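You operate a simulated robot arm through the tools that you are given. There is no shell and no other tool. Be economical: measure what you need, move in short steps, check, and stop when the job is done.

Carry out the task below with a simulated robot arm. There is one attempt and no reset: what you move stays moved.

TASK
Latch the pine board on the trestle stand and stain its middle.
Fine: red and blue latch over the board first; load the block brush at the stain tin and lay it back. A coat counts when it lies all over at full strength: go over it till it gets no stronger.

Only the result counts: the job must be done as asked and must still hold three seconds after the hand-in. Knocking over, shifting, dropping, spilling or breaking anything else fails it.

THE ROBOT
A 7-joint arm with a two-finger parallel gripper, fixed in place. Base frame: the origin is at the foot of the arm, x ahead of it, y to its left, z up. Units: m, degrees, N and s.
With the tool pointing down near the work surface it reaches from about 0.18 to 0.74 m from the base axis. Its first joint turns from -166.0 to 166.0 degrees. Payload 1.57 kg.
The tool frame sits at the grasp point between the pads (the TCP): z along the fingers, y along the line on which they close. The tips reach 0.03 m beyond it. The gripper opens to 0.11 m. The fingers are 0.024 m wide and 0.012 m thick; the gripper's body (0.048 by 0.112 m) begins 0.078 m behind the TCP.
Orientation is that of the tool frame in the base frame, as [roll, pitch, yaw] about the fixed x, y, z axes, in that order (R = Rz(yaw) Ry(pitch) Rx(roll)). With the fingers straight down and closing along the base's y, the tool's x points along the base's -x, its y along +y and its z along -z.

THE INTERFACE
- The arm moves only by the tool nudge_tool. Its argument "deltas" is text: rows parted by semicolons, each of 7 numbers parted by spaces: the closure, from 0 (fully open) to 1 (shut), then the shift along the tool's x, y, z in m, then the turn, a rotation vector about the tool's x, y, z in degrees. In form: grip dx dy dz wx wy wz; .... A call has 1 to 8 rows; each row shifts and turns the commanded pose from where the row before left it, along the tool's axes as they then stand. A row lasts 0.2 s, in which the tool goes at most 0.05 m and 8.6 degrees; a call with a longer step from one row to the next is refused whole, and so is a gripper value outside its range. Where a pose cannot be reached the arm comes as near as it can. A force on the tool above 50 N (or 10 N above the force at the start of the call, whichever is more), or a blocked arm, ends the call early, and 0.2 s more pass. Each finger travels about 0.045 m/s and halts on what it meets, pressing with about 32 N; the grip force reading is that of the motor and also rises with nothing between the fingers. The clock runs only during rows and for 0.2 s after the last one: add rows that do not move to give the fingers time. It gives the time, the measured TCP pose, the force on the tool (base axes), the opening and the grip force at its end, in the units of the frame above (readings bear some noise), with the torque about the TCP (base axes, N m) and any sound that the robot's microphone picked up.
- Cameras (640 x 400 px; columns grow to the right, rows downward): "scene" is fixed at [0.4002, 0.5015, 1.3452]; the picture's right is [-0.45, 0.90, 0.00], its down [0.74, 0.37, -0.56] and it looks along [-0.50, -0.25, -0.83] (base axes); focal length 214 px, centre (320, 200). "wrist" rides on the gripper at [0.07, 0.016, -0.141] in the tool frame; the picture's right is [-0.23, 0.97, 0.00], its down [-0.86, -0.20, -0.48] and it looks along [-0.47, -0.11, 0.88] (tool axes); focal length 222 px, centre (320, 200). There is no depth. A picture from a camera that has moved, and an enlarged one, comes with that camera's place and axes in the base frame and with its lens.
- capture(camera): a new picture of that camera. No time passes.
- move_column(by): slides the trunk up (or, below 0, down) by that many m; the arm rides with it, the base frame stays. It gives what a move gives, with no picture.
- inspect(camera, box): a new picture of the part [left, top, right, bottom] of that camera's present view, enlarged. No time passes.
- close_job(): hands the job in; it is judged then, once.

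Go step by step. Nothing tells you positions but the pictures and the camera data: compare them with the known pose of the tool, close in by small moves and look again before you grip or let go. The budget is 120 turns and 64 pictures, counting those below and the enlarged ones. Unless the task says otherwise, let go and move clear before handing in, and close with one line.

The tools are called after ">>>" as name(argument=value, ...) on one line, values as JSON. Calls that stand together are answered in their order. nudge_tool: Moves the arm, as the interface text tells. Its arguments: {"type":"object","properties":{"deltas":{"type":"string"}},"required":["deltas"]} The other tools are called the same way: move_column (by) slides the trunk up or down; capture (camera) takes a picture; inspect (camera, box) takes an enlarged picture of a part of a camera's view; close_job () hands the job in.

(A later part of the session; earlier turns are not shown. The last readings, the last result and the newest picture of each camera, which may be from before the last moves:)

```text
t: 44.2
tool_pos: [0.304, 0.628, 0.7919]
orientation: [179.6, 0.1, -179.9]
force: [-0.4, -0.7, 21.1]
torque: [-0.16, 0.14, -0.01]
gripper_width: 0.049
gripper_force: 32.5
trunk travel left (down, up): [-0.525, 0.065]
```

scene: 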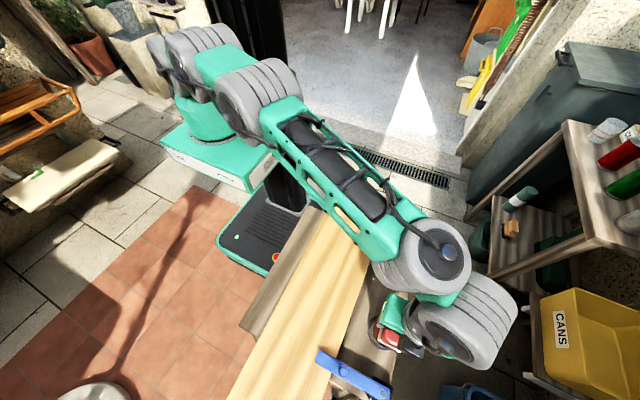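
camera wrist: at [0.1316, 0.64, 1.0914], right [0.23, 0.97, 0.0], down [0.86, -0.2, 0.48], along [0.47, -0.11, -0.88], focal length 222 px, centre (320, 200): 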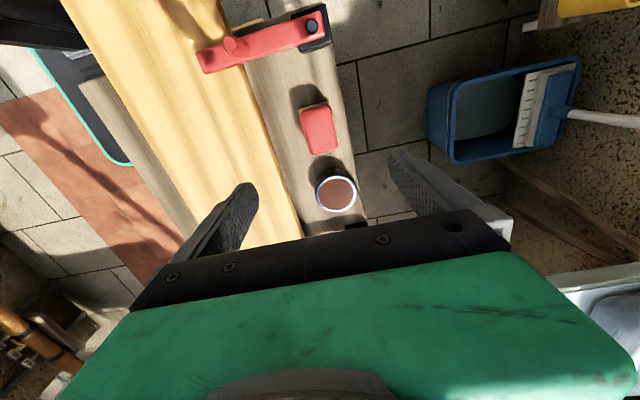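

Contact with the rim at z ≈ 0.792. Lift and see whether the pad took stain.

>>> nudge_tool(deltas="1 0 0 -0.0035 0 0 0; 1 0 0 -0.03 0 0 0; 1 0 0 -0.03 0 0 0; 1 0 0 0 0 0 0")

>>> inspect(camera="wrist", box=[200, 80, 440, 230])

>>> inspect(camera="scene", box=[352, 280, 432, 380])

```text
t: 45.2
tool_pos: [0.3046, 0.6268, 0.8528]
orientation: [-179.9, 0.0, 180.0]
force: [0.6, 0.6, -0.8]
torque: [-0.02, 0.04, 0.0]
gripper_width: 0.0493
gripper_force: 31.7
trunk travel left (down, up): [-0.525, 0.065]
```

```text
2.67 times, centred on (320, 155) of wrist
camera zoom: at [0.2346, 0.6449, 0.9942], right [0.23, 0.97, 0.0], down [0.86, -0.2, 0.48], along [0.47, -0.11, -0.88], focal length 592 px, centre (320, 320)
```

zoom: 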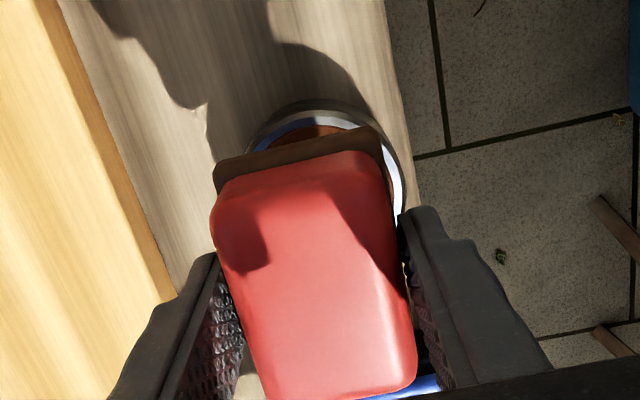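

```text
4.00 times, centred on (392, 330) of scene
camera zoom: at [0.4002, 0.5015, 1.3452], right [-0.45, 0.9, 0.0], down [0.74, 0.37, -0.56], along [-0.5, -0.25, -0.83], focal length 858 px, centre (32, -320)
```

zoom: 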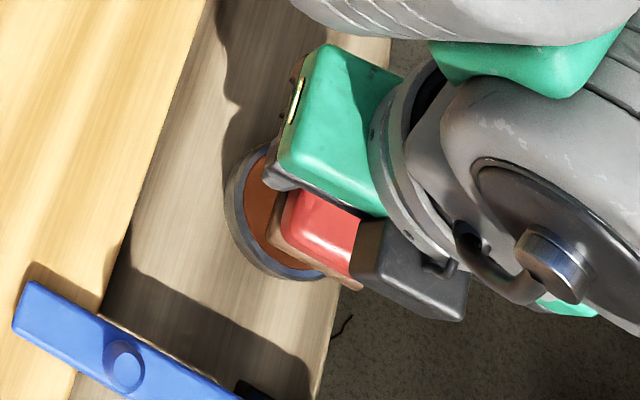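

The pad is now stain-brown, so it is loaded. Carry it over the board's middle and lower slowly to find the surface.

>>> nudge_tool(deltas="1 0.011 -0.038 0 0 0 0; 1 0.011 -0.038 0 0 0 0; 1 0.011 -0.038 0 0 0 0; 1 0.011 -0.038 0 0 0 0; 1 0.011 -0.038 0 0 0 0; 1 0 0 0.03 0 0 0; 1 0 0 0.02 0 0 0; 1 0 0 0 0 0 0")

>>> capture(camera="wrist")

```text
t: 47.0
tool_pos: [0.251, 0.4381, 0.8019]
orientation: [179.9, 0.0, -180.0]
force: [-0.3, -0.1, -0.4]
torque: [-0.03, 0.01, 0.01]
gripper_width: 0.049
gripper_force: 32.2
trunk travel left (down, up): [-0.525, 0.065]
```

```text
24 pictures are left
camera wrist: at [0.1802, 0.4546, 0.9431], right [0.23, 0.97, 0.0], down [0.86, -0.2, 0.48], along [0.47, -0.11, -0.88], focal length 222 px, centre (320, 200)
```

wrist: 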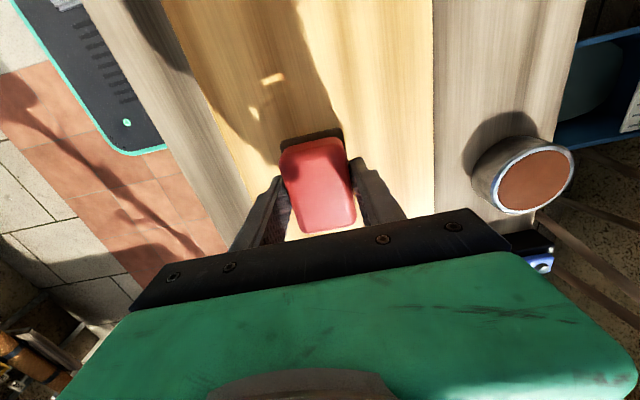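

>>> nudge_tool(deltas="1 0 0 0.008 0 0 0; 1 0 0 0 0 0 0")

>>> nudge_tool(deltas="1 0 0 0.003 0 0 0; 1 0 0 0 0 0 0")

>>> nudge_tool(deltas="1 0 0 0.003 0 0 0; 1 0 0 0 0 0 0")

>>> nudge_tool(deltas="1 0 0 0.002 0 0 0; 1 0 0 0 0 0 0")

```text
t: 47.6
tool_pos: [0.2502, 0.4385, 0.7936]
orientation: [179.9, 0.0, 180.0]
force: [1.0, 0.3, -0.9]
torque: [0.02, -0.03, 0.01]
gripper_width: 0.0489
gripper_force: 32.6
trunk travel left (down, up): [-0.525, 0.065]
```

```text
t: 48.2
tool_pos: [0.2504, 0.4387, 0.7904]
orientation: [179.9, 0.0, 180.0]
force: [-0.6, -0.2, -0.5]
torque: [-0.01, -0.02, 0.0]
gripper_width: 0.0491
gripper_force: 31.4
trunk travel left (down, up): [-0.525, 0.065]
```

```text
t: 48.8
tool_pos: [0.2492, 0.4379, 0.7885]
orientation: [180.0, -0.1, -179.9]
force: [-0.6, 0.1, -1.5]
torque: [0.0, 0.0, -0.02]
gripper_width: 0.0488
gripper_force: 32.0
trunk travel left (down, up): [-0.525, 0.065]
```

```text
t: 49.4
tool_pos: [0.2496, 0.4377, 0.7872]
orientation: [180.0, -0.1, 180.0]
force: [-0.4, 0.6, -0.8]
torque: [0.0, 0.0, 0.02]
gripper_width: 0.0488
gripper_force: 31.9
trunk travel left (down, up): [-0.525, 0.065]
```

>>> nudge_tool(deltas="1 0 0 0.002 0 0 0; 1 0 0 0 0 0 0")

>>> nudge_tool(deltas="1 0 0 0.002 0 0 0; 1 0 0 0 0 0 0")

>>> nudge_tool(deltas="1 0 0 0.002 0 0 0; 1 0 0 0 0 0 0")

```text
t: 50.0
tool_pos: [0.2498, 0.4381, 0.7872]
orientation: [179.8, 0.1, -180.0]
force: [-1.4, -2.5, 15.8]
torque: [-0.04, 0.16, 0.0]
gripper_width: 0.0491
gripper_force: 31.7
trunk travel left (down, up): [-0.525, 0.065]
```

```text
t: 50.6
tool_pos: [0.2506, 0.4386, 0.7848]
orientation: [179.8, 0.1, -179.9]
force: [-1.5, -1.6, 27.7]
torque: [-0.1, 0.04, -0.02]
gripper_width: 0.0491
gripper_force: 32.4
trunk travel left (down, up): [-0.525, 0.065]
```

```text
t: 51.2
tool_pos: [0.2512, 0.4396, 0.7827]
orientation: [179.8, 0.1, -180.0]
force: [1.1, 2.2, 26.8]
torque: [0.02, -0.04, -0.01]
gripper_width: 0.0491
gripper_force: 32.2
trunk travel left (down, up): [-0.525, 0.065]
```

Contact at about 0.787; the brush slid slightly in the grip under load, so I'll ease off and make a light test stroke.

>>> nudge_tool(deltas="1 0 0 -0.002 0 0 0; 1 0.012 0 0 0 0 0; 1 0.012 0 0 0 0 0; 1 0.012 0 0 0 0 0; 1 0.012 0 0 0 0 0; 1 0.012 0 0 0 0 0; 1 0 0 0 0 0 0")

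>>> nudge_tool(deltas="1 -0.012 0 0 0 0 0; 1 -0.02 0 0 0 0 0; 1 -0.02 0 0 0 0 0; 1 -0.02 0 0 0 0 0; 1 -0.02 0 0 0 0 0; 1 -0.02 0 0 0 0 0; 1 -0.008 0 0 0 0 0; 1 0 0 0 0 0 0")

>>> capture(camera="wrist")

```text
t: 52.8
tool_pos: [0.1884, 0.438, 0.7824]
orientation: [-179.9, 0.0, -180.0]
force: [-0.1, -1.1, 0.1]
torque: [0.03, -0.03, 0.01]
gripper_width: 0.0492
gripper_force: 32.5
trunk travel left (down, up): [-0.525, 0.065]
```

```text
t: 54.6
tool_pos: [0.3104, 0.4385, 0.7832]
orientation: [180.0, 0.0, -180.0]
force: [-0.2, -0.1, -0.4]
torque: [0.02, 0.02, 0.02]
gripper_width: 0.049
gripper_force: 31.4
trunk travel left (down, up): [-0.525, 0.065]
```

```text
23 pictures are left
camera wrist: at [0.2396, 0.4553, 0.9246], right [0.23, 0.97, 0.0], down [0.86, -0.2, 0.48], along [0.47, -0.11, -0.88], focal length 222 px, centre (320, 200)
```

wrist: 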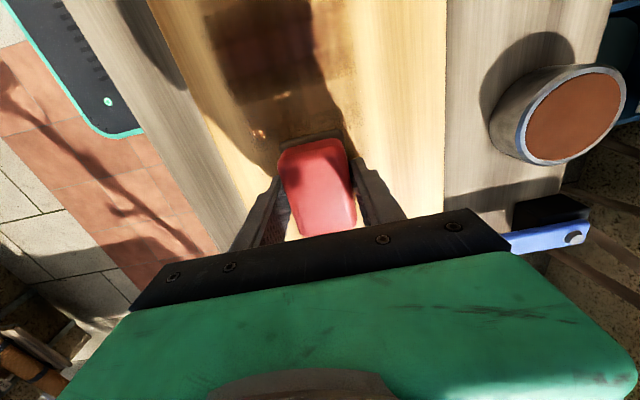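

>>> inspect(camera="wrist", box=[180, 0, 440, 160])

```text
2.46 times, centred on (310, 80) of wrist
camera zoom: at [0.2396, 0.4553, 0.9246], right [0.23, 0.97, 0.0], down [0.86, -0.2, 0.48], along [0.47, -0.11, -0.88], focal length 547 px, centre (345, 495)
```

zoom: 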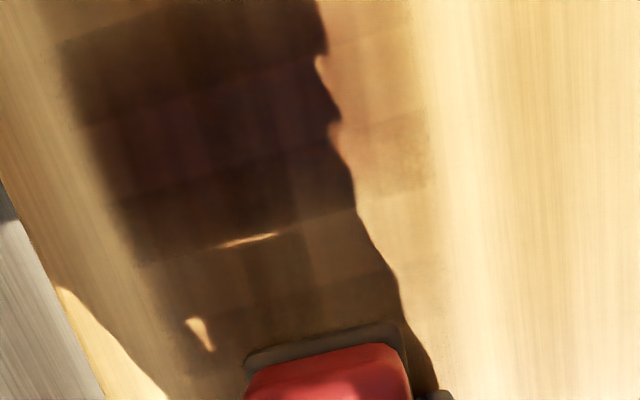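

Stain shows in patches, so coverage builds with contact. Re-establish light contact and stroke again along the centre lane.

>>> nudge_tool(deltas="1 0 0 0.002 0 0 0; 1 0.02 0 0 0 0 0; 1 0.02 0 0 0 0 0; 1 0.02 0 0 0 0 0; 1 0.02 0 0 0 0 0; 1 0.02 0 0 0 0 0; 1 0.02 0 0 0 0 0; 1 0 0 0 0 0 0")

```text
t: 56.4
tool_pos: [0.1902, 0.4383, 0.7811]
orientation: [179.7, 0.1, -179.9]
force: [7.8, 0.3, 25.9]
torque: [0.02, -0.18, 0.01]
gripper_width: 0.0491
gripper_force: 31.8
trunk travel left (down, up): [-0.525, 0.065]
```

>>> nudge_tool(deltas="1 0 0 -0.0008 0 0 0; 1 -0.02 0 0 0 0 0; 1 -0.02 0 0 0 0 0; 1 -0.02 0 0 0 0 0; 1 -0.02 0 0 0 0 0; 1 -0.02 0 0 0 0 0; 1 -0.02 0 0 0 0 0; 1 0 0 0 0 0 0")

>>> nudge_tool(deltas="1 -0.025 0 -0.045 0 0 0; 1 -0.025 0.03 -0.02 0 0 0; 1 0 0.04 0 0 0 0; 1 0 0.04 0 0 0 0; 1 0 0.04 0 0 0 0; 1 0 0 0 0 0 0")

>>> capture(camera="scene")

>>> capture(camera="wrist")

```text
t: 58.2
tool_pos: [0.309, 0.4364, 0.7813]
orientation: [-180.0, 0.0, -179.9]
force: [-0.7, -0.4, 5.7]
torque: [-0.03, 0.23, 0.01]
gripper_width: 0.0492
gripper_force: 32.2
trunk travel left (down, up): [-0.525, 0.065]
```

```text
refused: row 1 steps farther than a row can; nothing moved
```

```text
21 pictures are left
```

scene: 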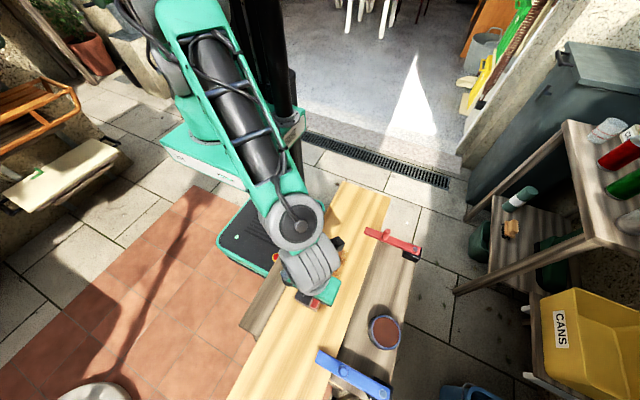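

```text
20 pictures are left
camera wrist: at [0.2398, 0.454, 0.9228], right [0.23, 0.97, 0.0], down [0.86, -0.2, 0.48], along [0.47, -0.11, -0.88], focal length 222 px, centre (320, 200)
```

wrist: 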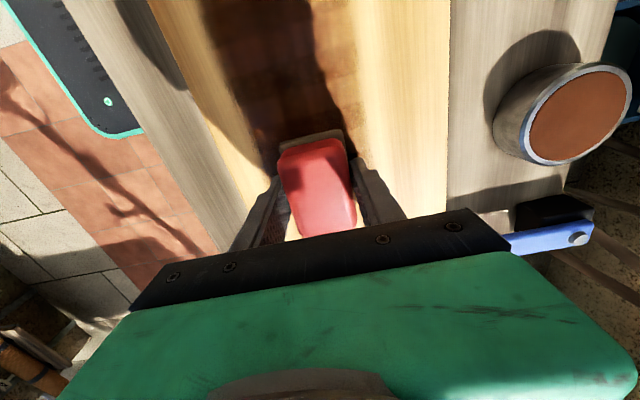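

Lift and go above the tin, to inspect the coat from there (and reload next).

>>> nudge_tool(deltas="1 0 0 -0.04 0 0 0; 1 0 0 -0.04 0 0 0; 1 0 0.038 -0.025 0 0 0; 1 0 0.038 -0.01 0 0 0; 1 0 0.038 0 0 0 0; 1 0 0.038 0 0 0 0; 1 0 0.039 0 0 0 0; 1 0 0 0 0 0 0")

>>> capture(camera="wrist")

```text
t: 60.0
tool_pos: [0.31, 0.6285, 0.8971]
orientation: [180.0, 0.0, 179.9]
force: [0.7, -0.4, -0.4]
torque: [-0.02, -0.01, 0.01]
gripper_width: 0.0489
gripper_force: 32.4
trunk travel left (down, up): [-0.525, 0.065]
```

```text
19 pictures are left
camera wrist: at [0.2393, 0.6465, 1.0379], right [0.23, 0.97, 0.0], down [0.86, -0.2, 0.48], along [0.47, -0.11, -0.88], focal length 222 px, centre (320, 200)
```

wrist: 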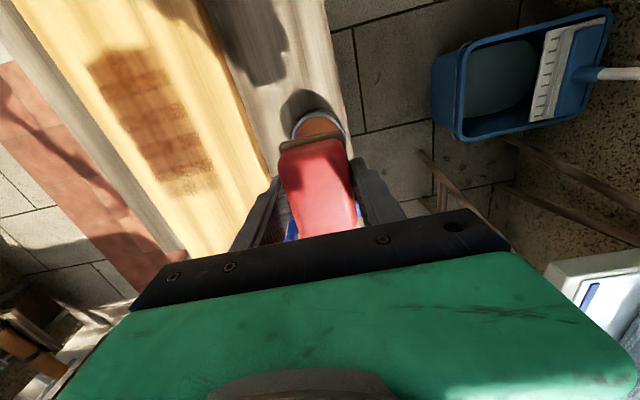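

>>> inspect(camera="wrist", box=[60, 20, 260, 220])

```text
2.00 times, centred on (160, 120) of wrist
camera zoom: at [0.2393, 0.6465, 1.0379], right [0.23, 0.97, 0.0], down [0.86, -0.2, 0.48], along [0.47, -0.11, -0.88], focal length 444 px, centre (640, 360)
```

zoom: 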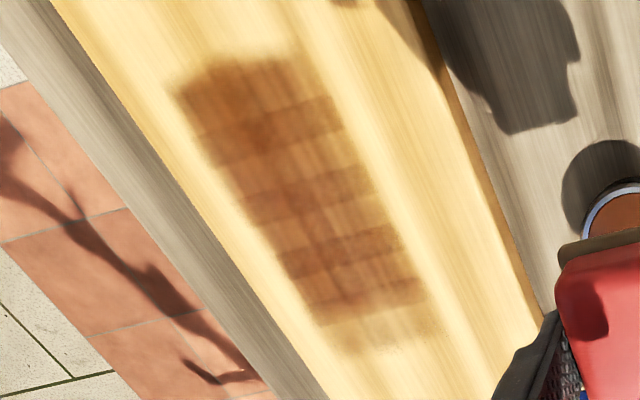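

The coat covers x≈0.17–0.33, y≈0.40–0.47 so far, patchy. Reload at the tin and then widen and strengthen.

>>> nudge_tool(deltas="1 0.005 0 0.045 0 0 0; 1 0 0 0.045 0 0 0; 1 0 0 0.017 0 0 0; 1 0 0 0 0 0 0")

>>> nudge_tool(deltas="1 0 0 0.002 0 0 0; 1 0 0 0 0 0 0")

>>> nudge_tool(deltas="1 0 0 0.0015 0 0 0; 1 0 0 0 0 0 0")

```text
t: 61.0
tool_pos: [0.3034, 0.6298, 0.7894]
orientation: [-180.0, -0.1, 179.9]
force: [0.8, 0.1, -0.9]
torque: [-0.01, 0.01, -0.01]
gripper_width: 0.0487
gripper_force: 32.2
trunk travel left (down, up): [-0.525, 0.065]
```

```text
t: 61.6
tool_pos: [0.3045, 0.63, 0.7884]
orientation: [-180.0, 0.1, -180.0]
force: [-0.4, -0.2, -0.4]
torque: [0.02, 0.01, -0.01]
gripper_width: 0.0489
gripper_force: 32.2
trunk travel left (down, up): [-0.525, 0.065]
```

```text
t: 62.2
tool_pos: [0.3042, 0.6297, 0.7865]
orientation: [179.9, 0.1, -179.9]
force: [-0.3, 0.1, 7.4]
torque: [-0.07, 0.14, 0.01]
gripper_width: 0.0494
gripper_force: 32.0
trunk travel left (down, up): [-0.525, 0.065]
```

>>> nudge_tool(deltas="1 0 0 0 0 0 0; 1 0 0 -0.045 0 0 0; 1 -0.006 -0.037 0 0 0 0; 1 0 -0.038 0 0 0 0; 1 0 -0.038 0 0 0 0; 1 0 -0.042 0 0 0 0; 1 0 0 0.045 0 0 0; 1 0 0 0.004 0 0 0")

>>> nudge_tool(deltas="1 0 0 0.0015 0 0 0; 1 0 0 0 0 0 0")

```text
t: 64.0
tool_pos: [0.3117, 0.4753, 0.782]
orientation: [-179.9, 0.0, -179.9]
force: [-0.1, 0.5, -0.4]
torque: [0.0, 0.0, -0.01]
gripper_width: 0.0491
gripper_force: 31.7
trunk travel left (down, up): [-0.525, 0.065]
```

```text
t: 64.6
tool_pos: [0.3103, 0.4741, 0.78]
orientation: [179.8, 0.0, 180.0]
force: [0.1, -1.4, 5.7]
torque: [-0.07, 0.14, -0.03]
gripper_width: 0.0489
gripper_force: 32.3
trunk travel left (down, up): [-0.525, 0.065]
```

Light contact. Stroke this lane back and forth.

>>> nudge_tool(deltas="1 0 0 0.0004 0 0 0; 1 0.018 0 0 0 0 0; 1 0.018 0 0 0 0 0; 1 0.018 0 0 0 0 0; 1 0.018 0 0 0 0 0; 1 0.018 0 0 0 0 0; 1 0.018 0 0 0 0 0; 1 0.012 0 0 0 0 0")

>>> nudge_tool(deltas="1 -0.018 0 0 0 0 0; 1 -0.018 0 0 0 0 0; 1 -0.018 0 0 0 0 0; 1 -0.018 0 0 0 0 0; 1 -0.018 0 0 0 0 0; 1 -0.018 0 0 0 0 0; 1 -0.012 0 0 0 0 0; 1 0 0 0 0 0 0")

```text
t: 66.4
tool_pos: [0.1901, 0.4735, 0.7814]
orientation: [179.9, 0.0, -180.0]
force: [4.6, -0.9, 16.4]
torque: [-0.02, -0.21, -0.07]
gripper_width: 0.0489
gripper_force: 32.3
trunk travel left (down, up): [-0.525, 0.065]
```

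```text
t: 68.2
tool_pos: [0.3111, 0.4738, 0.7806]
orientation: [179.9, 0.1, -179.9]
force: [-4.0, -1.0, 11.1]
torque: [0.04, 0.19, 0.04]
gripper_width: 0.0488
gripper_force: 32.2
trunk travel left (down, up): [-0.525, 0.065]
```

>>> nudge_tool(deltas="1 0 -0.02 0 0 0 0; 1 0 -0.02 0 0 0 0; 1 0 -0.02 0 0 0 0; 1 0 -0.019 0 0 0 0; 1 0.018 0 0 0 0 0; 1 0.018 0 0 0 0 0; 1 0.018 0 0 0 0 0; 1 0.018 0 0 0 0 0")

>>> nudge_tool(deltas="1 0.018 0 0 0 0 0; 1 0.018 0 0 0 0 0; 1 0.012 0 0 0 0 0; 1 -0.018 0 0 0 0 0; 1 -0.018 0 0 0 0 0; 1 -0.018 0 0 0 0 0; 1 -0.018 0 0 0 0 0; 1 -0.018 0 0 0 0 0")

>>> nudge_tool(deltas="1 -0.018 0 0 0 0 0; 1 -0.012 0 0 0 0 0; 1 0 0.02 0 0 0 0; 1 0 0.023 0 0 0 0; 1 0.02 0 0 0 0 0; 1 0.02 0 0 0 0 0; 1 0.02 0 0 0 0 0; 1 0.02 0 0 0 0 0")

>>> nudge_tool(deltas="1 0.02 0 0 0 0 0; 1 0.02 0 0 0 0 0; 1 -0.02 0 0 0 0 0; 1 -0.02 0 0 0 0 0; 1 -0.02 0 0 0 0 0; 1 -0.02 0 0 0 0 0; 1 -0.02 0 0 0 0 0; 1 -0.02 0 0 0 0 0")

```text
t: 70.0
tool_pos: [0.2395, 0.3944, 0.7822]
orientation: [-179.9, 0.0, 180.0]
force: [2.3, -0.7, 9.2]
torque: [0.08, -0.27, -0.07]
gripper_width: 0.0489
gripper_force: 32.0
trunk travel left (down, up): [-0.525, 0.065]
```

```text
t: 71.8
tool_pos: [0.2812, 0.3938, 0.7808]
orientation: [-180.0, 0.1, -179.9]
force: [-2.1, 0.0, 10.9]
torque: [-0.03, 0.24, 0.04]
gripper_width: 0.0492
gripper_force: 32.6
trunk travel left (down, up): [-0.525, 0.065]
```

```text
t: 73.6
tool_pos: [0.231, 0.438, 0.7805]
orientation: [179.9, 0.1, -179.9]
force: [2.5, 0.2, 15.2]
torque: [-0.14, -0.08, -0.07]
gripper_width: 0.049
gripper_force: 32.2
trunk travel left (down, up): [-0.525, 0.065]
```

```text
t: 75.4
tool_pos: [0.3092, 0.4371, 0.7811]
orientation: [-180.0, 0.2, 180.0]
force: [-1.5, 0.8, 9.1]
torque: [0.06, 0.21, 0.08]
gripper_width: 0.0488
gripper_force: 31.4
trunk travel left (down, up): [-0.525, 0.065]
```

Contact held nicely. Lift toward the tin and inspect the coat.

>>> nudge_tool(deltas="1 0 0 -0.04 0 0 0; 1 0 0 -0.04 0 0 0; 1 0 0.038 -0.025 0 0 0; 1 0 0.038 -0.01 0 0 0; 1 0 0.038 0 0 0 0; 1 0 0.038 0 0 0 0; 1 0 0.039 0 0 0 0; 1 0 0 0 0 0 0")

>>> inspect(camera="wrist", box=[60, 20, 260, 220])

```text
t: 77.2
tool_pos: [0.3099, 0.6303, 0.8967]
orientation: [-179.9, -0.1, -180.0]
force: [-1.2, -0.7, -1.0]
torque: [0.01, -0.01, -0.01]
gripper_width: 0.0489
gripper_force: 32.6
trunk travel left (down, up): [-0.525, 0.065]
```

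```text
2.00 times, centred on (160, 120) of wrist
camera zoom: at [0.2402, 0.6472, 1.0366], right [0.23, 0.97, 0.0], down [0.86, -0.2, 0.48], along [0.47, -0.11, -0.88], focal length 444 px, centre (640, 360)
```

zoom: 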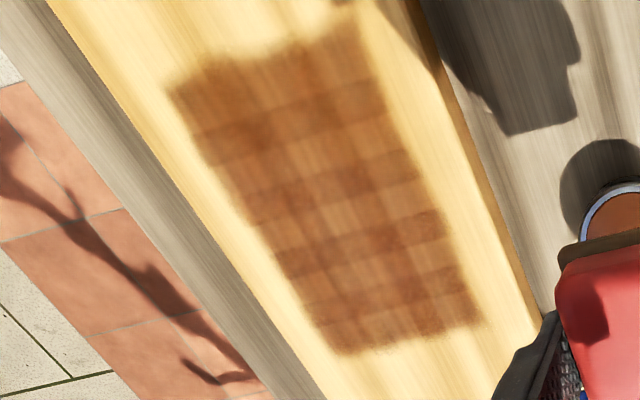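

The right lane took, but the left one didn't, so I think the brush ran dry. Reload and go to the left lane first.

>>> nudge_tool(deltas="1 0.005 0 0.045 0 0 0; 1 0 0 0.045 0 0 0; 1 0 0 0.0195 0 0 0; 1 0 0 0 0 0 0")

>>> nudge_tool(deltas="1 0 0 0.0015 0 0 0; 1 0 0 0 0 0 0; 1 0 0 0 0 0 0")

>>> inspect(camera="wrist", box=[240, 100, 400, 240])

```text
t: 78.2
tool_pos: [0.3063, 0.6297, 0.7866]
orientation: [179.9, 0.0, 179.9]
force: [-0.8, -0.7, 5.0]
torque: [-0.11, 0.05, 0.0]
gripper_width: 0.0487
gripper_force: 32.6
trunk travel left (down, up): [-0.525, 0.065]
```

```text
t: 79.0
tool_pos: [0.3059, 0.6291, 0.7867]
orientation: [179.8, 0.1, -180.0]
force: [0.8, 1.0, 14.1]
torque: [-0.16, 0.18, 0.04]
gripper_width: 0.0488
gripper_force: 31.7
trunk travel left (down, up): [-0.525, 0.065]
```

```text
2.86 times, centred on (320, 170) of wrist
camera zoom: at [0.2356, 0.6462, 0.9276], right [0.23, 0.97, 0.0], down [0.85, -0.2, 0.48], along [0.47, -0.11, -0.88], focal length 635 px, centre (320, 286)
```

zoom: 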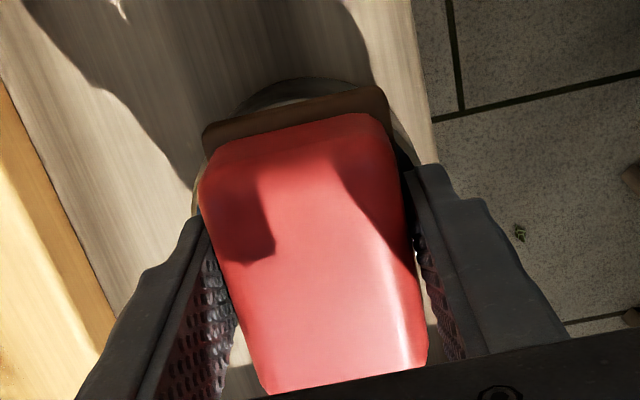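

Reloaded (pad brown again). On to the left lane.

>>> nudge_tool(deltas="1 0 0 -0.05 0 0 0; 1 -0.005 -0.039 0 0 0 0; 1 0 -0.039 0 0 0 0; 1 0 -0.039 0 0 0 0; 1 0 -0.039 0 0 0 0; 1 0 -0.039 0 0 0 0; 1 0 -0.039 0 0 0 0; 1 0 0 0.04 0 0 0")

>>> nudge_tool(deltas="1 0 0 0.0135 0 0 0; 1 0 0 0 0 0 0")

```text
t: 80.8
tool_pos: [0.3107, 0.3966, 0.7956]
orientation: [180.0, 0.0, -179.8]
force: [0.8, -0.2, -0.5]
torque: [0.01, 0.0, 0.0]
gripper_width: 0.0494
gripper_force: 32.0
trunk travel left (down, up): [-0.525, 0.065]
```

```text
t: 81.4
tool_pos: [0.3108, 0.3953, 0.7805]
orientation: [180.0, 0.1, -180.0]
force: [-0.2, -0.4, -0.5]
torque: [0.0, 0.0, 0.01]
gripper_width: 0.0489
gripper_force: 32.3
trunk travel left (down, up): [-0.525, 0.065]
```

>>> nudge_tool(deltas="1 0 0 0.001 0 0 0; 1 0 0 0 0 0 0")

>>> nudge_tool(deltas="1 0 0 0.001 0 0 0; 1 0.018 0 0 0 0 0; 1 0.018 0 0 0 0 0; 1 0.018 0 0 0 0 0; 1 0.018 0 0 0 0 0; 1 0.018 0 0 0 0 0; 1 0.018 0 0 0 0 0; 1 0.012 0 0 0 0 0")

>>> nudge_tool(deltas="1 -0.018 0 0 0 0 0; 1 -0.018 0 0 0 0 0; 1 -0.018 0 0 0 0 0; 1 -0.018 0 0 0 0 0; 1 -0.018 0 0 0 0 0; 1 -0.018 0 0 0 0 0; 1 -0.012 0 0 0 0 0; 1 0 0 0 0 0 0")

```text
t: 82.0
tool_pos: [0.3094, 0.3954, 0.7802]
orientation: [180.0, 0.0, -180.0]
force: [0.3, -0.3, 1.7]
torque: [0.06, -0.1, 0.02]
gripper_width: 0.0491
gripper_force: 31.9
trunk travel left (down, up): [-0.525, 0.065]
```

```text
t: 83.8
tool_pos: [0.1908, 0.3954, 0.7788]
orientation: [179.9, 0.1, 179.9]
force: [8.2, 0.5, 25.0]
torque: [0.01, -0.29, -0.04]
gripper_width: 0.0492
gripper_force: 31.7
trunk travel left (down, up): [-0.525, 0.065]
```

```text
t: 85.6
tool_pos: [0.3105, 0.3949, 0.7786]
orientation: [-180.0, 0.0, 180.0]
force: [-3.2, -1.4, 10.2]
torque: [0.0, 0.34, 0.03]
gripper_width: 0.0488
gripper_force: 32.2
trunk travel left (down, up): [-0.525, 0.065]
```

>>> nudge_tool(deltas="1 0 0.018 0 0 0 0; 1 0 0.018 0 0 0 0; 1 0.02 0 0 0 0 0; 1 0.02 0 0 0 0 0; 1 0.02 0 0 0 0 0; 1 0.02 0 0 0 0 0; 1 0.02 0 0 0 0 0; 1 0.02 0 0 0 0 0")

>>> nudge_tool(deltas="1 0 0 -0.04 0 0 0; 1 -0.03 0.028 -0.025 0 0 0; 1 -0.03 0.028 -0.025 0 0 0; 1 -0.03 0.03 -0.025 0 0 0; 1 -0.03 0.038 0 0 0 0; 1 0 0.038 0 0 0 0; 1 0 0.039 0 0 0 0; 1 0 0 0 0 0 0")

>>> inspect(camera="wrist", box=[60, 20, 360, 220])

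```text
t: 87.4
tool_pos: [0.1897, 0.4311, 0.7781]
orientation: [179.9, 0.0, -179.9]
force: [-1.8, -0.2, 4.2]
torque: [0.01, -0.08, -0.05]
gripper_width: 0.0489
gripper_force: 32.9
trunk travel left (down, up): [-0.525, 0.065]
```

```text
t: 89.2
tool_pos: [0.3116, 0.6326, 0.8942]
orientation: [-180.0, 0.0, -179.9]
force: [-0.1, -0.1, -0.5]
torque: [-0.03, -0.04, 0.02]
gripper_width: 0.0487
gripper_force: 32.0
trunk travel left (down, up): [-0.525, 0.065]
```

```text
2.00 times, centred on (210, 120) of wrist
camera zoom: at [0.2416, 0.6494, 1.0348], right [0.23, 0.97, 0.0], down [0.86, -0.2, 0.48], along [0.47, -0.11, -0.88], focal length 444 px, centre (540, 360)
```

zoom: 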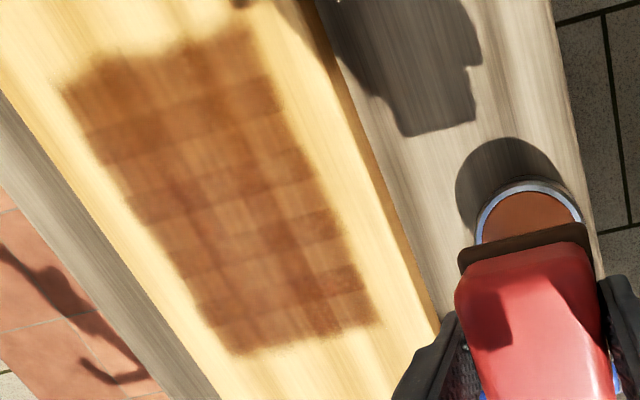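

The left edge stays at y≈0.39 although the brush passed beyond, so the markable middle is bounded there. It just needs strengthening and wider reach at the x ends and right side. Reload.

>>> nudge_tool(deltas="1 0.006 -0.003 0.045 0 0 0; 1 0 0 0.045 0 0 0; 1 0 0 0.019 0 0 0; 1 0 0 0 0 0 0")

>>> nudge_tool(deltas="1 0 0 0.0012 0 0 0; 1 0 0 0 0 0 0")

```text
t: 90.2
tool_pos: [0.3048, 0.63, 0.7856]
orientation: [-180.0, 0.0, -180.0]
force: [-0.2, 0.4, 0.7]
torque: [0.03, 0.05, 0.01]
gripper_width: 0.0491
gripper_force: 32.0
trunk travel left (down, up): [-0.525, 0.065]
```

```text
t: 90.8
tool_pos: [0.3059, 0.63, 0.7844]
orientation: [-180.0, 0.1, -180.0]
force: [-0.6, 0.0, 7.3]
torque: [-0.16, 0.07, 0.02]
gripper_width: 0.0491
gripper_force: 32.4
trunk travel left (down, up): [-0.525, 0.065]
```

Loaded. The brush has slid up in the grip, so I'll keep contact light. Next lane is y≈0.487, slightly longer in x.

>>> nudge_tool(deltas="1 0 0 -0.047 0 0 0; 1 -0.009 -0.036 0 0 0 0; 1 -0.009 -0.036 0 0 0 0; 1 0 -0.036 0 0 0 0; 1 0 -0.035 0 0 0 0; 1 0 0 0.04 0 0 0; 1 0 0 0.011 0 0 0; 1 0 0 0 0 0 0")

>>> nudge_tool(deltas="1 0 0 0.0012 0 0 0; 1 0 0 0 0 0 0")

```text
t: 92.6
tool_pos: [0.3239, 0.4869, 0.7803]
orientation: [-180.0, 0.0, 180.0]
force: [0.6, -0.7, -1.0]
torque: [0.01, 0.03, -0.04]
gripper_width: 0.0491
gripper_force: 31.7
trunk travel left (down, up): [-0.525, 0.065]
```

```text
t: 93.2
tool_pos: [0.3229, 0.4854, 0.7798]
orientation: [-179.9, 0.0, -180.0]
force: [-0.9, 0.4, -0.4]
torque: [0.03, -0.03, -0.01]
gripper_width: 0.0491
gripper_force: 32.5
trunk travel left (down, up): [-0.525, 0.065]
```

>>> nudge_tool(deltas="1 0 0 0.0012 0 0 0; 1 0 0 0 0 0 0")

>>> nudge_tool(deltas="1 0.018 0 0.0004 0 0 0; 1 0.018 0 0 0 0 0; 1 0.018 0 0 0 0 0; 1 0.018 0 0 0 0 0; 1 0.018 0 0 0 0 0; 1 0.018 0 0 0 0 0; 1 0.018 0 0 0 0 0; 1 0.018 0 0 0 0 0")

>>> nudge_tool(deltas="1 0 -0.02 0 0 0 0; 1 0 -0.02 0 0 0 0; 1 -0.022 0 0 0 0 0; 1 -0.022 0 0 0 0 0; 1 -0.022 0 0 0 0 0; 1 -0.022 0 0 0 0 0; 1 -0.022 0 0 0 0 0; 1 -0.022 0 0 0 0 0")

>>> nudge_tool(deltas="1 -0.012 0 0 0 0 0; 1 0 -0.02 0 0 0 0; 1 0 -0.02 0 0 0 0; 1 0.025 0 0 0 0 0; 1 0.025 0 0 0 0 0; 1 0.025 0 0 0 0 0; 1 0.025 0 0 0 0 0; 1 0.025 0 0 0 0 0")

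```text
t: 93.8
tool_pos: [0.3219, 0.4868, 0.7786]
orientation: [179.9, 0.0, -179.8]
force: [-1.7, -2.1, 10.9]
torque: [-0.17, 0.13, -0.01]
gripper_width: 0.049
gripper_force: 32.0
trunk travel left (down, up): [-0.525, 0.065]
```

```text
t: 95.6
tool_pos: [0.1804, 0.4852, 0.7788]
orientation: [180.0, -0.1, 179.8]
force: [15.0, -0.2, 30.5]
torque: [-0.59, -0.43, 0.3]
gripper_width: 0.0491
gripper_force: 32.5
trunk travel left (down, up): [-0.525, 0.065]
```

```text
t: 96.5
tool_pos: [0.2104, 0.4459, 0.7776]
orientation: [179.9, 0.0, 179.7]
force: [2.4, -1.3, 14.8]
torque: [-0.52, 0.05, 0.15]
gripper_width: 0.0489
gripper_force: 31.5
trunk travel left (down, up): [-0.525, 0.065]
stopped in row 4: the force on the tool passed its limit (the readings are from after the stop); the commanded pose is now the measured one
```

```text
t: 98.3
tool_pos: [0.1053, 0.4051, 0.7788]
orientation: [179.9, -0.1, 179.9]
force: [-1.8, -6.8, 20.0]
torque: [-0.83, -0.15, -0.08]
gripper_width: 0.0491
gripper_force: 32.0
trunk travel left (down, up): [-0.525, 0.065]
stopped in row 8: the force on the tool passed its limit (the readings are from after the stop); the commanded pose is now the measured one
```

That chained call overran and the load was too high, which suggests the fingertips are rubbing on the board. Lift right away and inspect.

>>> nudge_tool(deltas="1 0 0 -0.04 0 0 0; 1 0 0 -0.045 0 0 0; 1 -0.04 0.025 -0.015 0 0 0; 1 -0.04 0.028 0 0 0 0; 1 -0.04 0.028 0 0 0 0; 1 -0.03 0.038 0 0 0 0; 1 -0.03 0.038 0 0 0 0; 1 -0.026 0.038 0 0 0 0")

>>> nudge_tool(deltas="1 0 0.028 0 0 0 0; 1 0 0 0 0 0 0")

>>> capture(camera="wrist")

```text
t: 100.1
tool_pos: [0.3128, 0.6024, 0.8769]
orientation: [-179.9, 0.0, 179.8]
force: [0.2, 0.3, -0.3]
torque: [0.0, 0.01, -0.03]
gripper_width: 0.0492
gripper_force: 31.3
trunk travel left (down, up): [-0.525, 0.065]
```

```text
t: 100.7
tool_pos: [0.3136, 0.6303, 0.8755]
orientation: [-180.0, -0.1, 179.7]
force: [-0.6, 0.1, -0.6]
torque: [-0.03, 0.05, -0.06]
gripper_width: 0.0489
gripper_force: 32.3
trunk travel left (down, up): [-0.525, 0.065]
```

```text
14 pictures are left
camera wrist: at [0.2429, 0.6473, 1.0172], right [0.23, 0.97, 0.0], down [0.85, -0.2, 0.48], along [0.47, -0.11, -0.88], focal length 222 px, centre (320, 200)
```

wrist: 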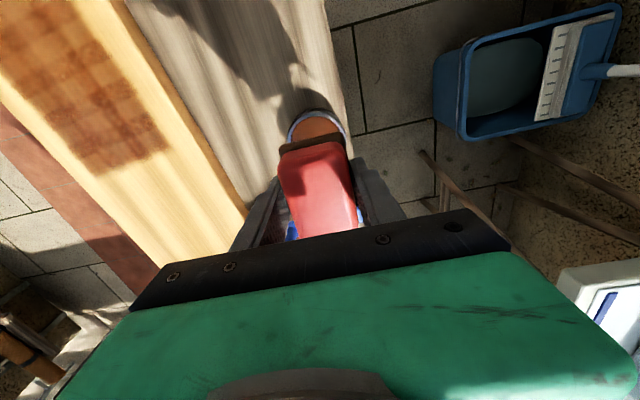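

The board seems to have slid. Checking with the scene camera.

>>> capture(camera="scene")

```text
13 pictures are left
```

scene: 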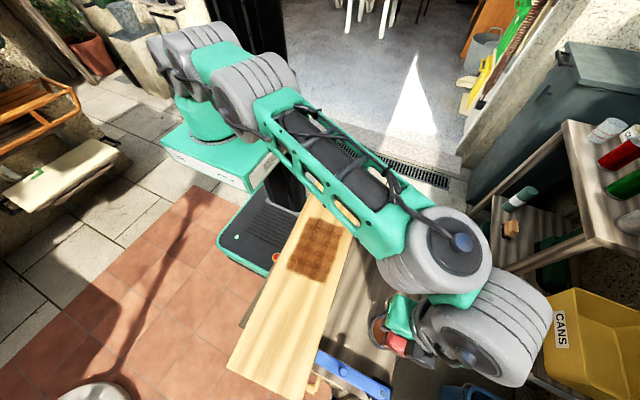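

The board slid by about (−0.05, −0.04) with a slight turn. I'll lay the brush back at its place first, then push the board back by its edges.

>>> nudge_tool(deltas="1 0.038 -0.002 0 0 0 0; 1 0.038 -0.002 0 0 0 0; 1 0.04 -0.001 0 0 0 0; 1 0 0 0.045 0 0 0; 1 0 0 0.045 0 0 0; 1 0 0 0.027 0 0 0; 1 0 0 0 0 0 0")

>>> nudge_tool(deltas="1 0 0 0.003 0 0 0; 1 0 0 0 0 0 0")

```text
t: 102.3
tool_pos: [0.1968, 0.6254, 0.7598]
orientation: [-180.0, 0.0, 179.7]
force: [-0.2, -0.3, -0.2]
torque: [0.0, -0.03, -0.02]
gripper_width: 0.049
gripper_force: 32.0
trunk travel left (down, up): [-0.525, 0.065]
```

```text
t: 102.9
tool_pos: [0.197, 0.6251, 0.7565]
orientation: [179.9, 0.0, 179.8]
force: [0.3, -0.6, -1.0]
torque: [-0.02, -0.03, -0.04]
gripper_width: 0.049
gripper_force: 32.0
trunk travel left (down, up): [-0.525, 0.065]
```

>>> nudge_tool(deltas="1 0 0 0.003 0 0 0; 1 0 0 0 0 0 0")

>>> nudge_tool(deltas="1 0 0 0.0015 0 0 0; 1 0 0 0 0 0 0")

>>> nudge_tool(deltas="1 0 0 0.001 0 0 0; 1 0 0 0 0 0 0")

```text
t: 103.5
tool_pos: [0.1966, 0.6238, 0.7529]
orientation: [179.9, 0.0, 179.8]
force: [1.0, 0.5, -1.0]
torque: [0.01, 0.01, 0.02]
gripper_width: 0.0486
gripper_force: 31.9
trunk travel left (down, up): [-0.525, 0.065]
```

```text
t: 104.1
tool_pos: [0.1965, 0.6251, 0.7533]
orientation: [180.0, 0.0, 179.7]
force: [0.2, -0.6, -0.1]
torque: [0.0, 0.0, 0.01]
gripper_width: 0.0489
gripper_force: 31.6
trunk travel left (down, up): [-0.525, 0.065]
```

```text
t: 104.7
tool_pos: [0.1958, 0.6247, 0.7512]
orientation: [-179.9, 0.0, 179.9]
force: [0.5, -0.2, -1.1]
torque: [0.0, 0.02, 0.03]
gripper_width: 0.0492
gripper_force: 32.4
trunk travel left (down, up): [-0.525, 0.065]
```

>>> nudge_tool(deltas="1 0 0 0.001 0 0 0; 1 0 0 0 0 0 0")

>>> nudge_tool(deltas="1 0 0 0.001 0 0 0; 1 0 0 0 0 0 0")

```text
t: 105.3
tool_pos: [0.1968, 0.6244, 0.7509]
orientation: [179.9, 0.0, 179.7]
force: [0.4, -0.1, -1.3]
torque: [0.0, 0.01, 0.0]
gripper_width: 0.049
gripper_force: 32.1
trunk travel left (down, up): [-0.525, 0.065]
```

```text
t: 105.9
tool_pos: [0.1961, 0.6244, 0.7514]
orientation: [179.9, -0.1, 179.7]
force: [0.6, -1.3, 0.4]
torque: [-0.09, -0.01, -0.01]
gripper_width: 0.049
gripper_force: 31.8
trunk travel left (down, up): [-0.525, 0.065]
```

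It's touching the stand. Release and rise to survey.

>>> nudge_tool(deltas="0.4 0 0 0 0 0 0; 0 0 0 0 0 0 0; 0 0 0 0 0 0 0; 0 0 0 -0.045 0 0 0; 0 0 0 -0.045 0 0 0; 0 0 0 -0.045 0 0 0; 0 0 0 0 0 0 0")

>>> nudge_tool(deltas="0 0.035 0 -0.035 0 0 0; 0 0.04 0 -0.03 0 0 0; 0 0.04 0 -0.03 0 0 0; 0 0.04 0 -0.03 0 0 0; 0 0.045 0 0 0 0 0; 0 0 0 0 0 0 0")

>>> capture(camera="scene")

```text
t: 107.5
tool_pos: [0.197, 0.6229, 0.8853]
orientation: [180.0, 0.0, 179.8]
force: [0.0, -0.2, 0.8]
torque: [0.03, -0.05, 0.01]
gripper_width: 0.1098
gripper_force: 0.0
trunk travel left (down, up): [-0.525, 0.065]
```

```text
t: 108.9
tool_pos: [-0.0029, 0.6237, 1.0092]
orientation: [180.0, 0.0, 179.8]
force: [0.3, 0.5, 1.4]
torque: [0.0, 0.01, -0.03]
gripper_width: 0.1099
gripper_force: 0.0
trunk travel left (down, up): [-0.525, 0.065]
```

```text
12 pictures are left
```

scene: 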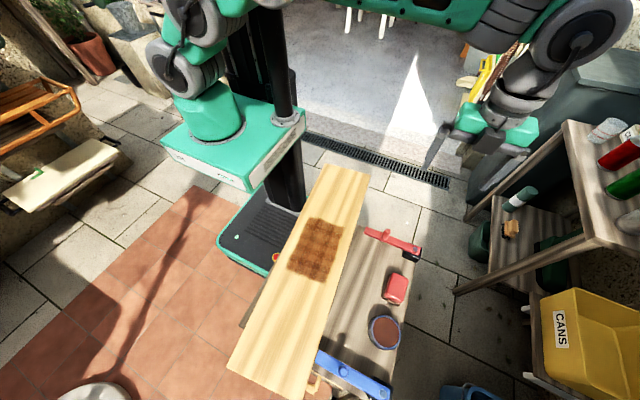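

The board has turned about 7° and its centre is off by about (−0.06, −0.055), so the red lever no longer covers it. It stuck to the tool when pressed, so I'll drag it back using closed fingertips on bare wood near its inner end.

>>> nudge_tool(deltas="1 -0.0126 -0.0362 0.0215 0 0 0; 1 -0.0126 -0.0362 0.0215 0 0 0; 1 -0.0126 -0.0362 0.0215 0 0 0; 1 -0.0126 -0.0362 0.0215 0 0 0; 1 -0.0126 -0.0362 0.0215 0 0 0; 1 -0.0126 -0.0362 0.0215 0 0 0; 1 -0.0126 -0.0362 0.0215 0 0 0; 1 0 0 0 0 0 0")

>>> nudge_tool(deltas="1 0 0 0.045 0 0 0; 1 0 0 0.02 0 0 0; 1 0 0 0 0 0 0")

>>> inspect(camera="scene", box=[220, 150, 420, 275])

```text
t: 110.7
tool_pos: [0.0844, 0.3706, 0.8583]
orientation: [179.8, -0.1, 179.8]
force: [0.0, 0.2, -0.2]
torque: [0.0, -0.01, -0.01]
gripper_width: 0.0
gripper_force: 21.1
trunk travel left (down, up): [-0.525, 0.065]
```

```text
t: 111.5
tool_pos: [0.0845, 0.3722, 0.7938]
orientation: [180.0, 0.0, 179.8]
force: [0.0, -0.7, 0.2]
torque: [0.0, 0.03, 0.01]
gripper_width: 0.0
gripper_force: 21.1
trunk travel left (down, up): [-0.525, 0.065]
```

```text
3.20 times, centred on (320, 212) of scene
camera zoom: at [0.4002, 0.5015, 1.3452], right [-0.45, 0.9, 0.0], down [0.74, 0.37, -0.56], along [-0.5, -0.25, -0.83], focal length 686 px, centre (320, 160)
```

zoom: 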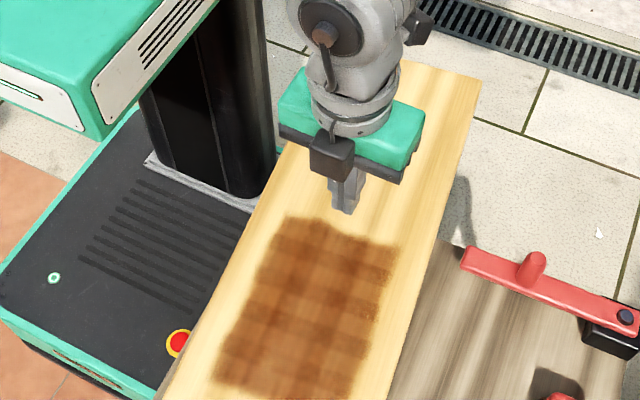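

>>> nudge_tool(deltas="1 0.004 0 0.01 0 0 0; 1 0 0 0.003 0 0 0; 1 0 0 0 0 0 0")

>>> nudge_tool(deltas="1 0 0 0.002 0 0 0; 1 0 0 0 0 0 0")

>>> nudge_tool(deltas="1 0 0 0.001 0 0 0; 1 0 0 0 0 0 0")

```text
t: 112.3
tool_pos: [0.0795, 0.3709, 0.7814]
orientation: [-180.0, 0.0, 179.8]
force: [-0.4, -0.1, 0.3]
torque: [-0.03, 0.01, 0.01]
gripper_width: 0.0002
gripper_force: 21.0
trunk travel left (down, up): [-0.525, 0.065]
```

```text
t: 112.9
tool_pos: [0.0821, 0.3718, 0.7793]
orientation: [179.9, -0.1, 179.8]
force: [-0.3, 0.1, 0.2]
torque: [0.01, 0.01, -0.03]
gripper_width: 0.0
gripper_force: 21.4
trunk travel left (down, up): [-0.525, 0.065]
```

```text
t: 113.5
tool_pos: [0.0809, 0.3722, 0.7778]
orientation: [-180.0, -0.1, 179.8]
force: [0.8, -0.6, 1.4]
torque: [-0.03, 0.01, -0.02]
gripper_width: 0.0
gripper_force: 21.5
trunk travel left (down, up): [-0.525, 0.065]
```

>>> nudge_tool(deltas="1 0 0 0.0015 0 0 0; 1 0 0 0 0 0 0")

```text
t: 114.1
tool_pos: [0.0806, 0.3717, 0.7768]
orientation: [179.9, -0.1, 179.8]
force: [1.1, -5.7, 23.8]
torque: [-0.24, -0.01, 0.07]
gripper_width: 0.0002
gripper_force: 21.1
trunk travel left (down, up): [-0.525, 0.065]
```

>>> nudge_tool(deltas="1 -0.008 0.008 0 0 0 0; 1 -0.008 0.009 0 0 0 0; 1 0 0 0 0 0 0")

>>> inspect(camera="scene", box=[220, 150, 420, 275])

```text
t: 114.9
tool_pos: [0.0957, 0.3875, 0.7769]
orientation: [179.8, -0.1, 179.8]
force: [-14.7, -10.2, 35.6]
torque: [-0.37, 0.46, -0.13]
gripper_width: 0.0
gripper_force: 21.6
trunk travel left (down, up): [-0.525, 0.065]
```

```text
3.20 times, centred on (320, 212) of scene
camera zoom: at [0.4002, 0.5015, 1.3452], right [-0.45, 0.9, 0.0], down [0.74, 0.37, -0.56], along [-0.5, -0.25, -0.83], focal length 686 px, centre (320, 160)
```

zoom: 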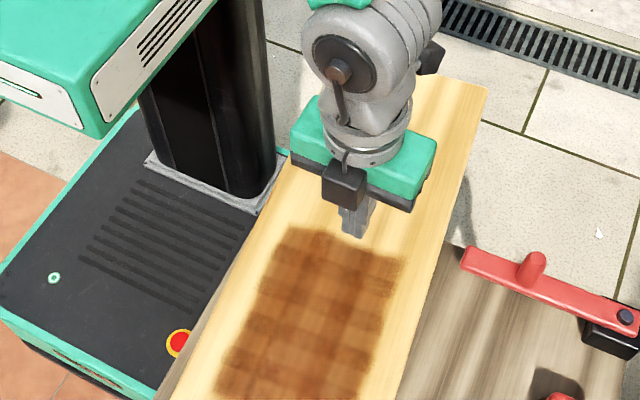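

The board follows the fingertips. Continue the drag.

>>> nudge_tool(deltas="1 -0.008 0.009 -0.0006 0 0 0; 1 -0.008 0.009 0 0 0 0; 1 -0.008 0.009 0 0 0 0; 1 0 0 0 0 0 0")

>>> nudge_tool(deltas="1 -0.008 0.008 0 0 0 0; 1 -0.008 0.008 0 0 0 0; 1 -0.007 0.007 0 0 0 0; 1 0 0 0 0 0 0")

>>> capture(camera="scene")

```text
t: 115.2
tool_pos: [0.1001, 0.3924, 0.7786]
orientation: [179.9, -0.2, 179.9]
force: [-5.7, -6.4, 22.1]
torque: [-0.24, -0.01, 0.08]
gripper_width: 0.0001
gripper_force: 21.2
trunk travel left (down, up): [-0.525, 0.065]
stopped in row 1: the force on the tool passed its limit (the readings are from after the stop); the commanded pose is now the measured one
```

```text
t: 116.2
tool_pos: [0.1229, 0.4144, 0.7779]
orientation: [179.9, 0.0, 179.9]
force: [-10.6, -9.7, 27.4]
torque: [-0.31, 0.24, -0.07]
gripper_width: 0.0
gripper_force: 21.2
trunk travel left (down, up): [-0.525, 0.065]
```

```text
9 pictures are left
```

scene: 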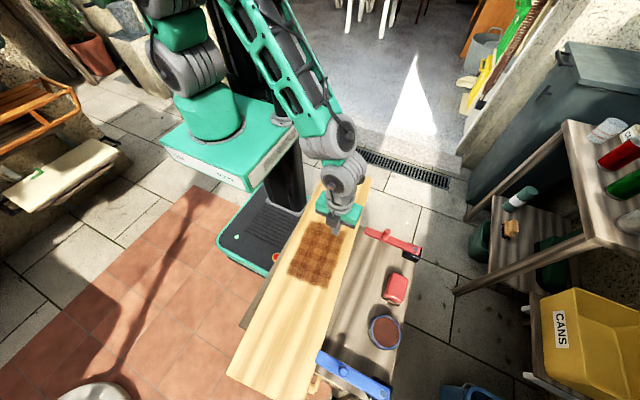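

It slipped at ~25 N but stuck at ~35 N. I'll lift, reset onto bare wood and drag again with a firmer press.

>>> nudge_tool(deltas="1 0 0 -0.012 0 0 0; 1 0.025 -0.015 0 0 0 0; 1 0.018 -0.01 0 0 0 0; 1 0 0 0.009 0 0 0; 1 0 0 0.003 0 0 0; 1 0 0 0 0 0 0")

>>> nudge_tool(deltas="1 0 0 0.001 0 0 0; 1 0 0 0 0 0 0")

```text
t: 117.6
tool_pos: [0.0805, 0.3916, 0.7784]
orientation: [179.8, 0.0, 179.8]
force: [1.3, -5.9, 24.9]
torque: [-0.21, -0.14, -0.02]
gripper_width: 0.0
gripper_force: 21.4
trunk travel left (down, up): [-0.525, 0.065]
```

```text
t: 118.2
tool_pos: [0.0802, 0.39, 0.7791]
orientation: [179.8, -0.1, 179.8]
force: [0.7, -10.2, 45.8]
torque: [-0.36, -0.09, -0.25]
gripper_width: 0.0
gripper_force: 20.9
trunk travel left (down, up): [-0.525, 0.065]
```

>>> nudge_tool(deltas="1 -0.006 0.006 -0.0002 0 0 0; 1 -0.008 0.008 0 0 0 0; 1 -0.008 0.009 0 0 0 0; 1 -0.008 0.009 0 0 0 0; 1 -0.008 0.009 0 0 0 0; 1 0 0 0 0 0 0")

>>> inspect(camera="scene", box=[210, 150, 410, 400])

```text
t: 118.6
tool_pos: [0.0796, 0.3914, 0.7785]
orientation: [-179.9, -0.3, -179.9]
force: [-4.8, -16.0, 32.1]
torque: [-0.45, -0.24, -0.32]
gripper_width: 0.0001
gripper_force: 21.1
trunk travel left (down, up): [-0.525, 0.065]
stopped in row 1: the force on the tool passed its limit (the readings are from after the stop); the commanded pose is now the measured one
```

```text
1.60 times, centred on (310, 275) of scene
camera zoom: at [0.4002, 0.5015, 1.3452], right [-0.45, 0.9, 0.0], down [0.74, 0.37, -0.56], along [-0.5, -0.25, -0.83], focal length 343 px, centre (336, 80)
```

zoom: 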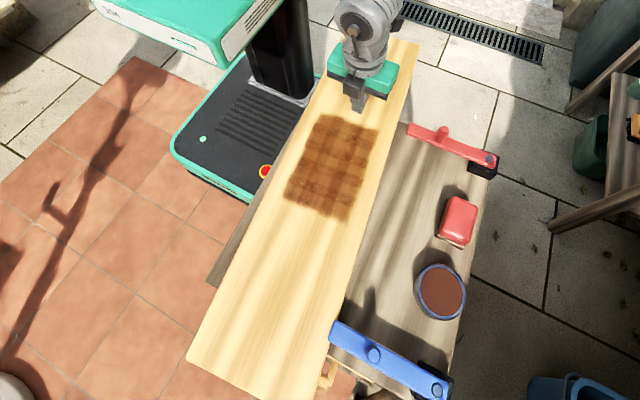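

The near end needs about +0.08 in y and everything about +0.045 in x. I'll drag slower with small steps from this firm press.

>>> nudge_tool(deltas="1 -0.002 0.004 0.0004 0 0 0; 1 -0.002 0.004 0 0 0 0; 1 -0.002 0.004 0 0 0 0; 1 -0.002 0.004 0 0 0 0; 1 -0.002 0.004 0 0 0 0; 1 -0.002 0.004 0 0 0 0; 1 -0.002 0.004 0 0 0 0; 1 -0.002 0.004 0 0 0 0")

```text
t: 118.9
tool_pos: [0.0808, 0.3912, 0.7777]
orientation: [-179.6, -0.5, -180.0]
force: [-4.6, -14.8, 28.4]
torque: [-0.37, -0.2, -0.25]
gripper_width: 0.0
gripper_force: 21.4
trunk travel left (down, up): [-0.525, 0.065]
stopped in row 1: the force on the tool passed its limit (the readings are from after the stop); the commanded pose is now the measured one
```

>>> nudge_tool(deltas="1 -0.001 0.002 0 0 0 0; 1 -0.001 0.002 0 0 0 0; 1 -0.001 0.002 0 0 0 0; 1 -0.001 0.002 0 0 0 0; 1 -0.001 0.002 0 0 0 0; 1 -0.001 0.002 0 0 0 0; 1 -0.001 0.002 0 0 0 0; 1 -0.001 0.002 0 0 0 0")

```text
t: 120.1
tool_pos: [0.0859, 0.4009, 0.7785]
orientation: [-179.4, -0.5, -179.9]
force: [-8.6, -14.0, 30.1]
torque: [-0.36, -0.09, -0.01]
gripper_width: 0.0
gripper_force: 21.3
trunk travel left (down, up): [-0.525, 0.065]
stopped in row 6: the force on the tool passed its limit (the readings are from after the stop); the commanded pose is now the measured one
```

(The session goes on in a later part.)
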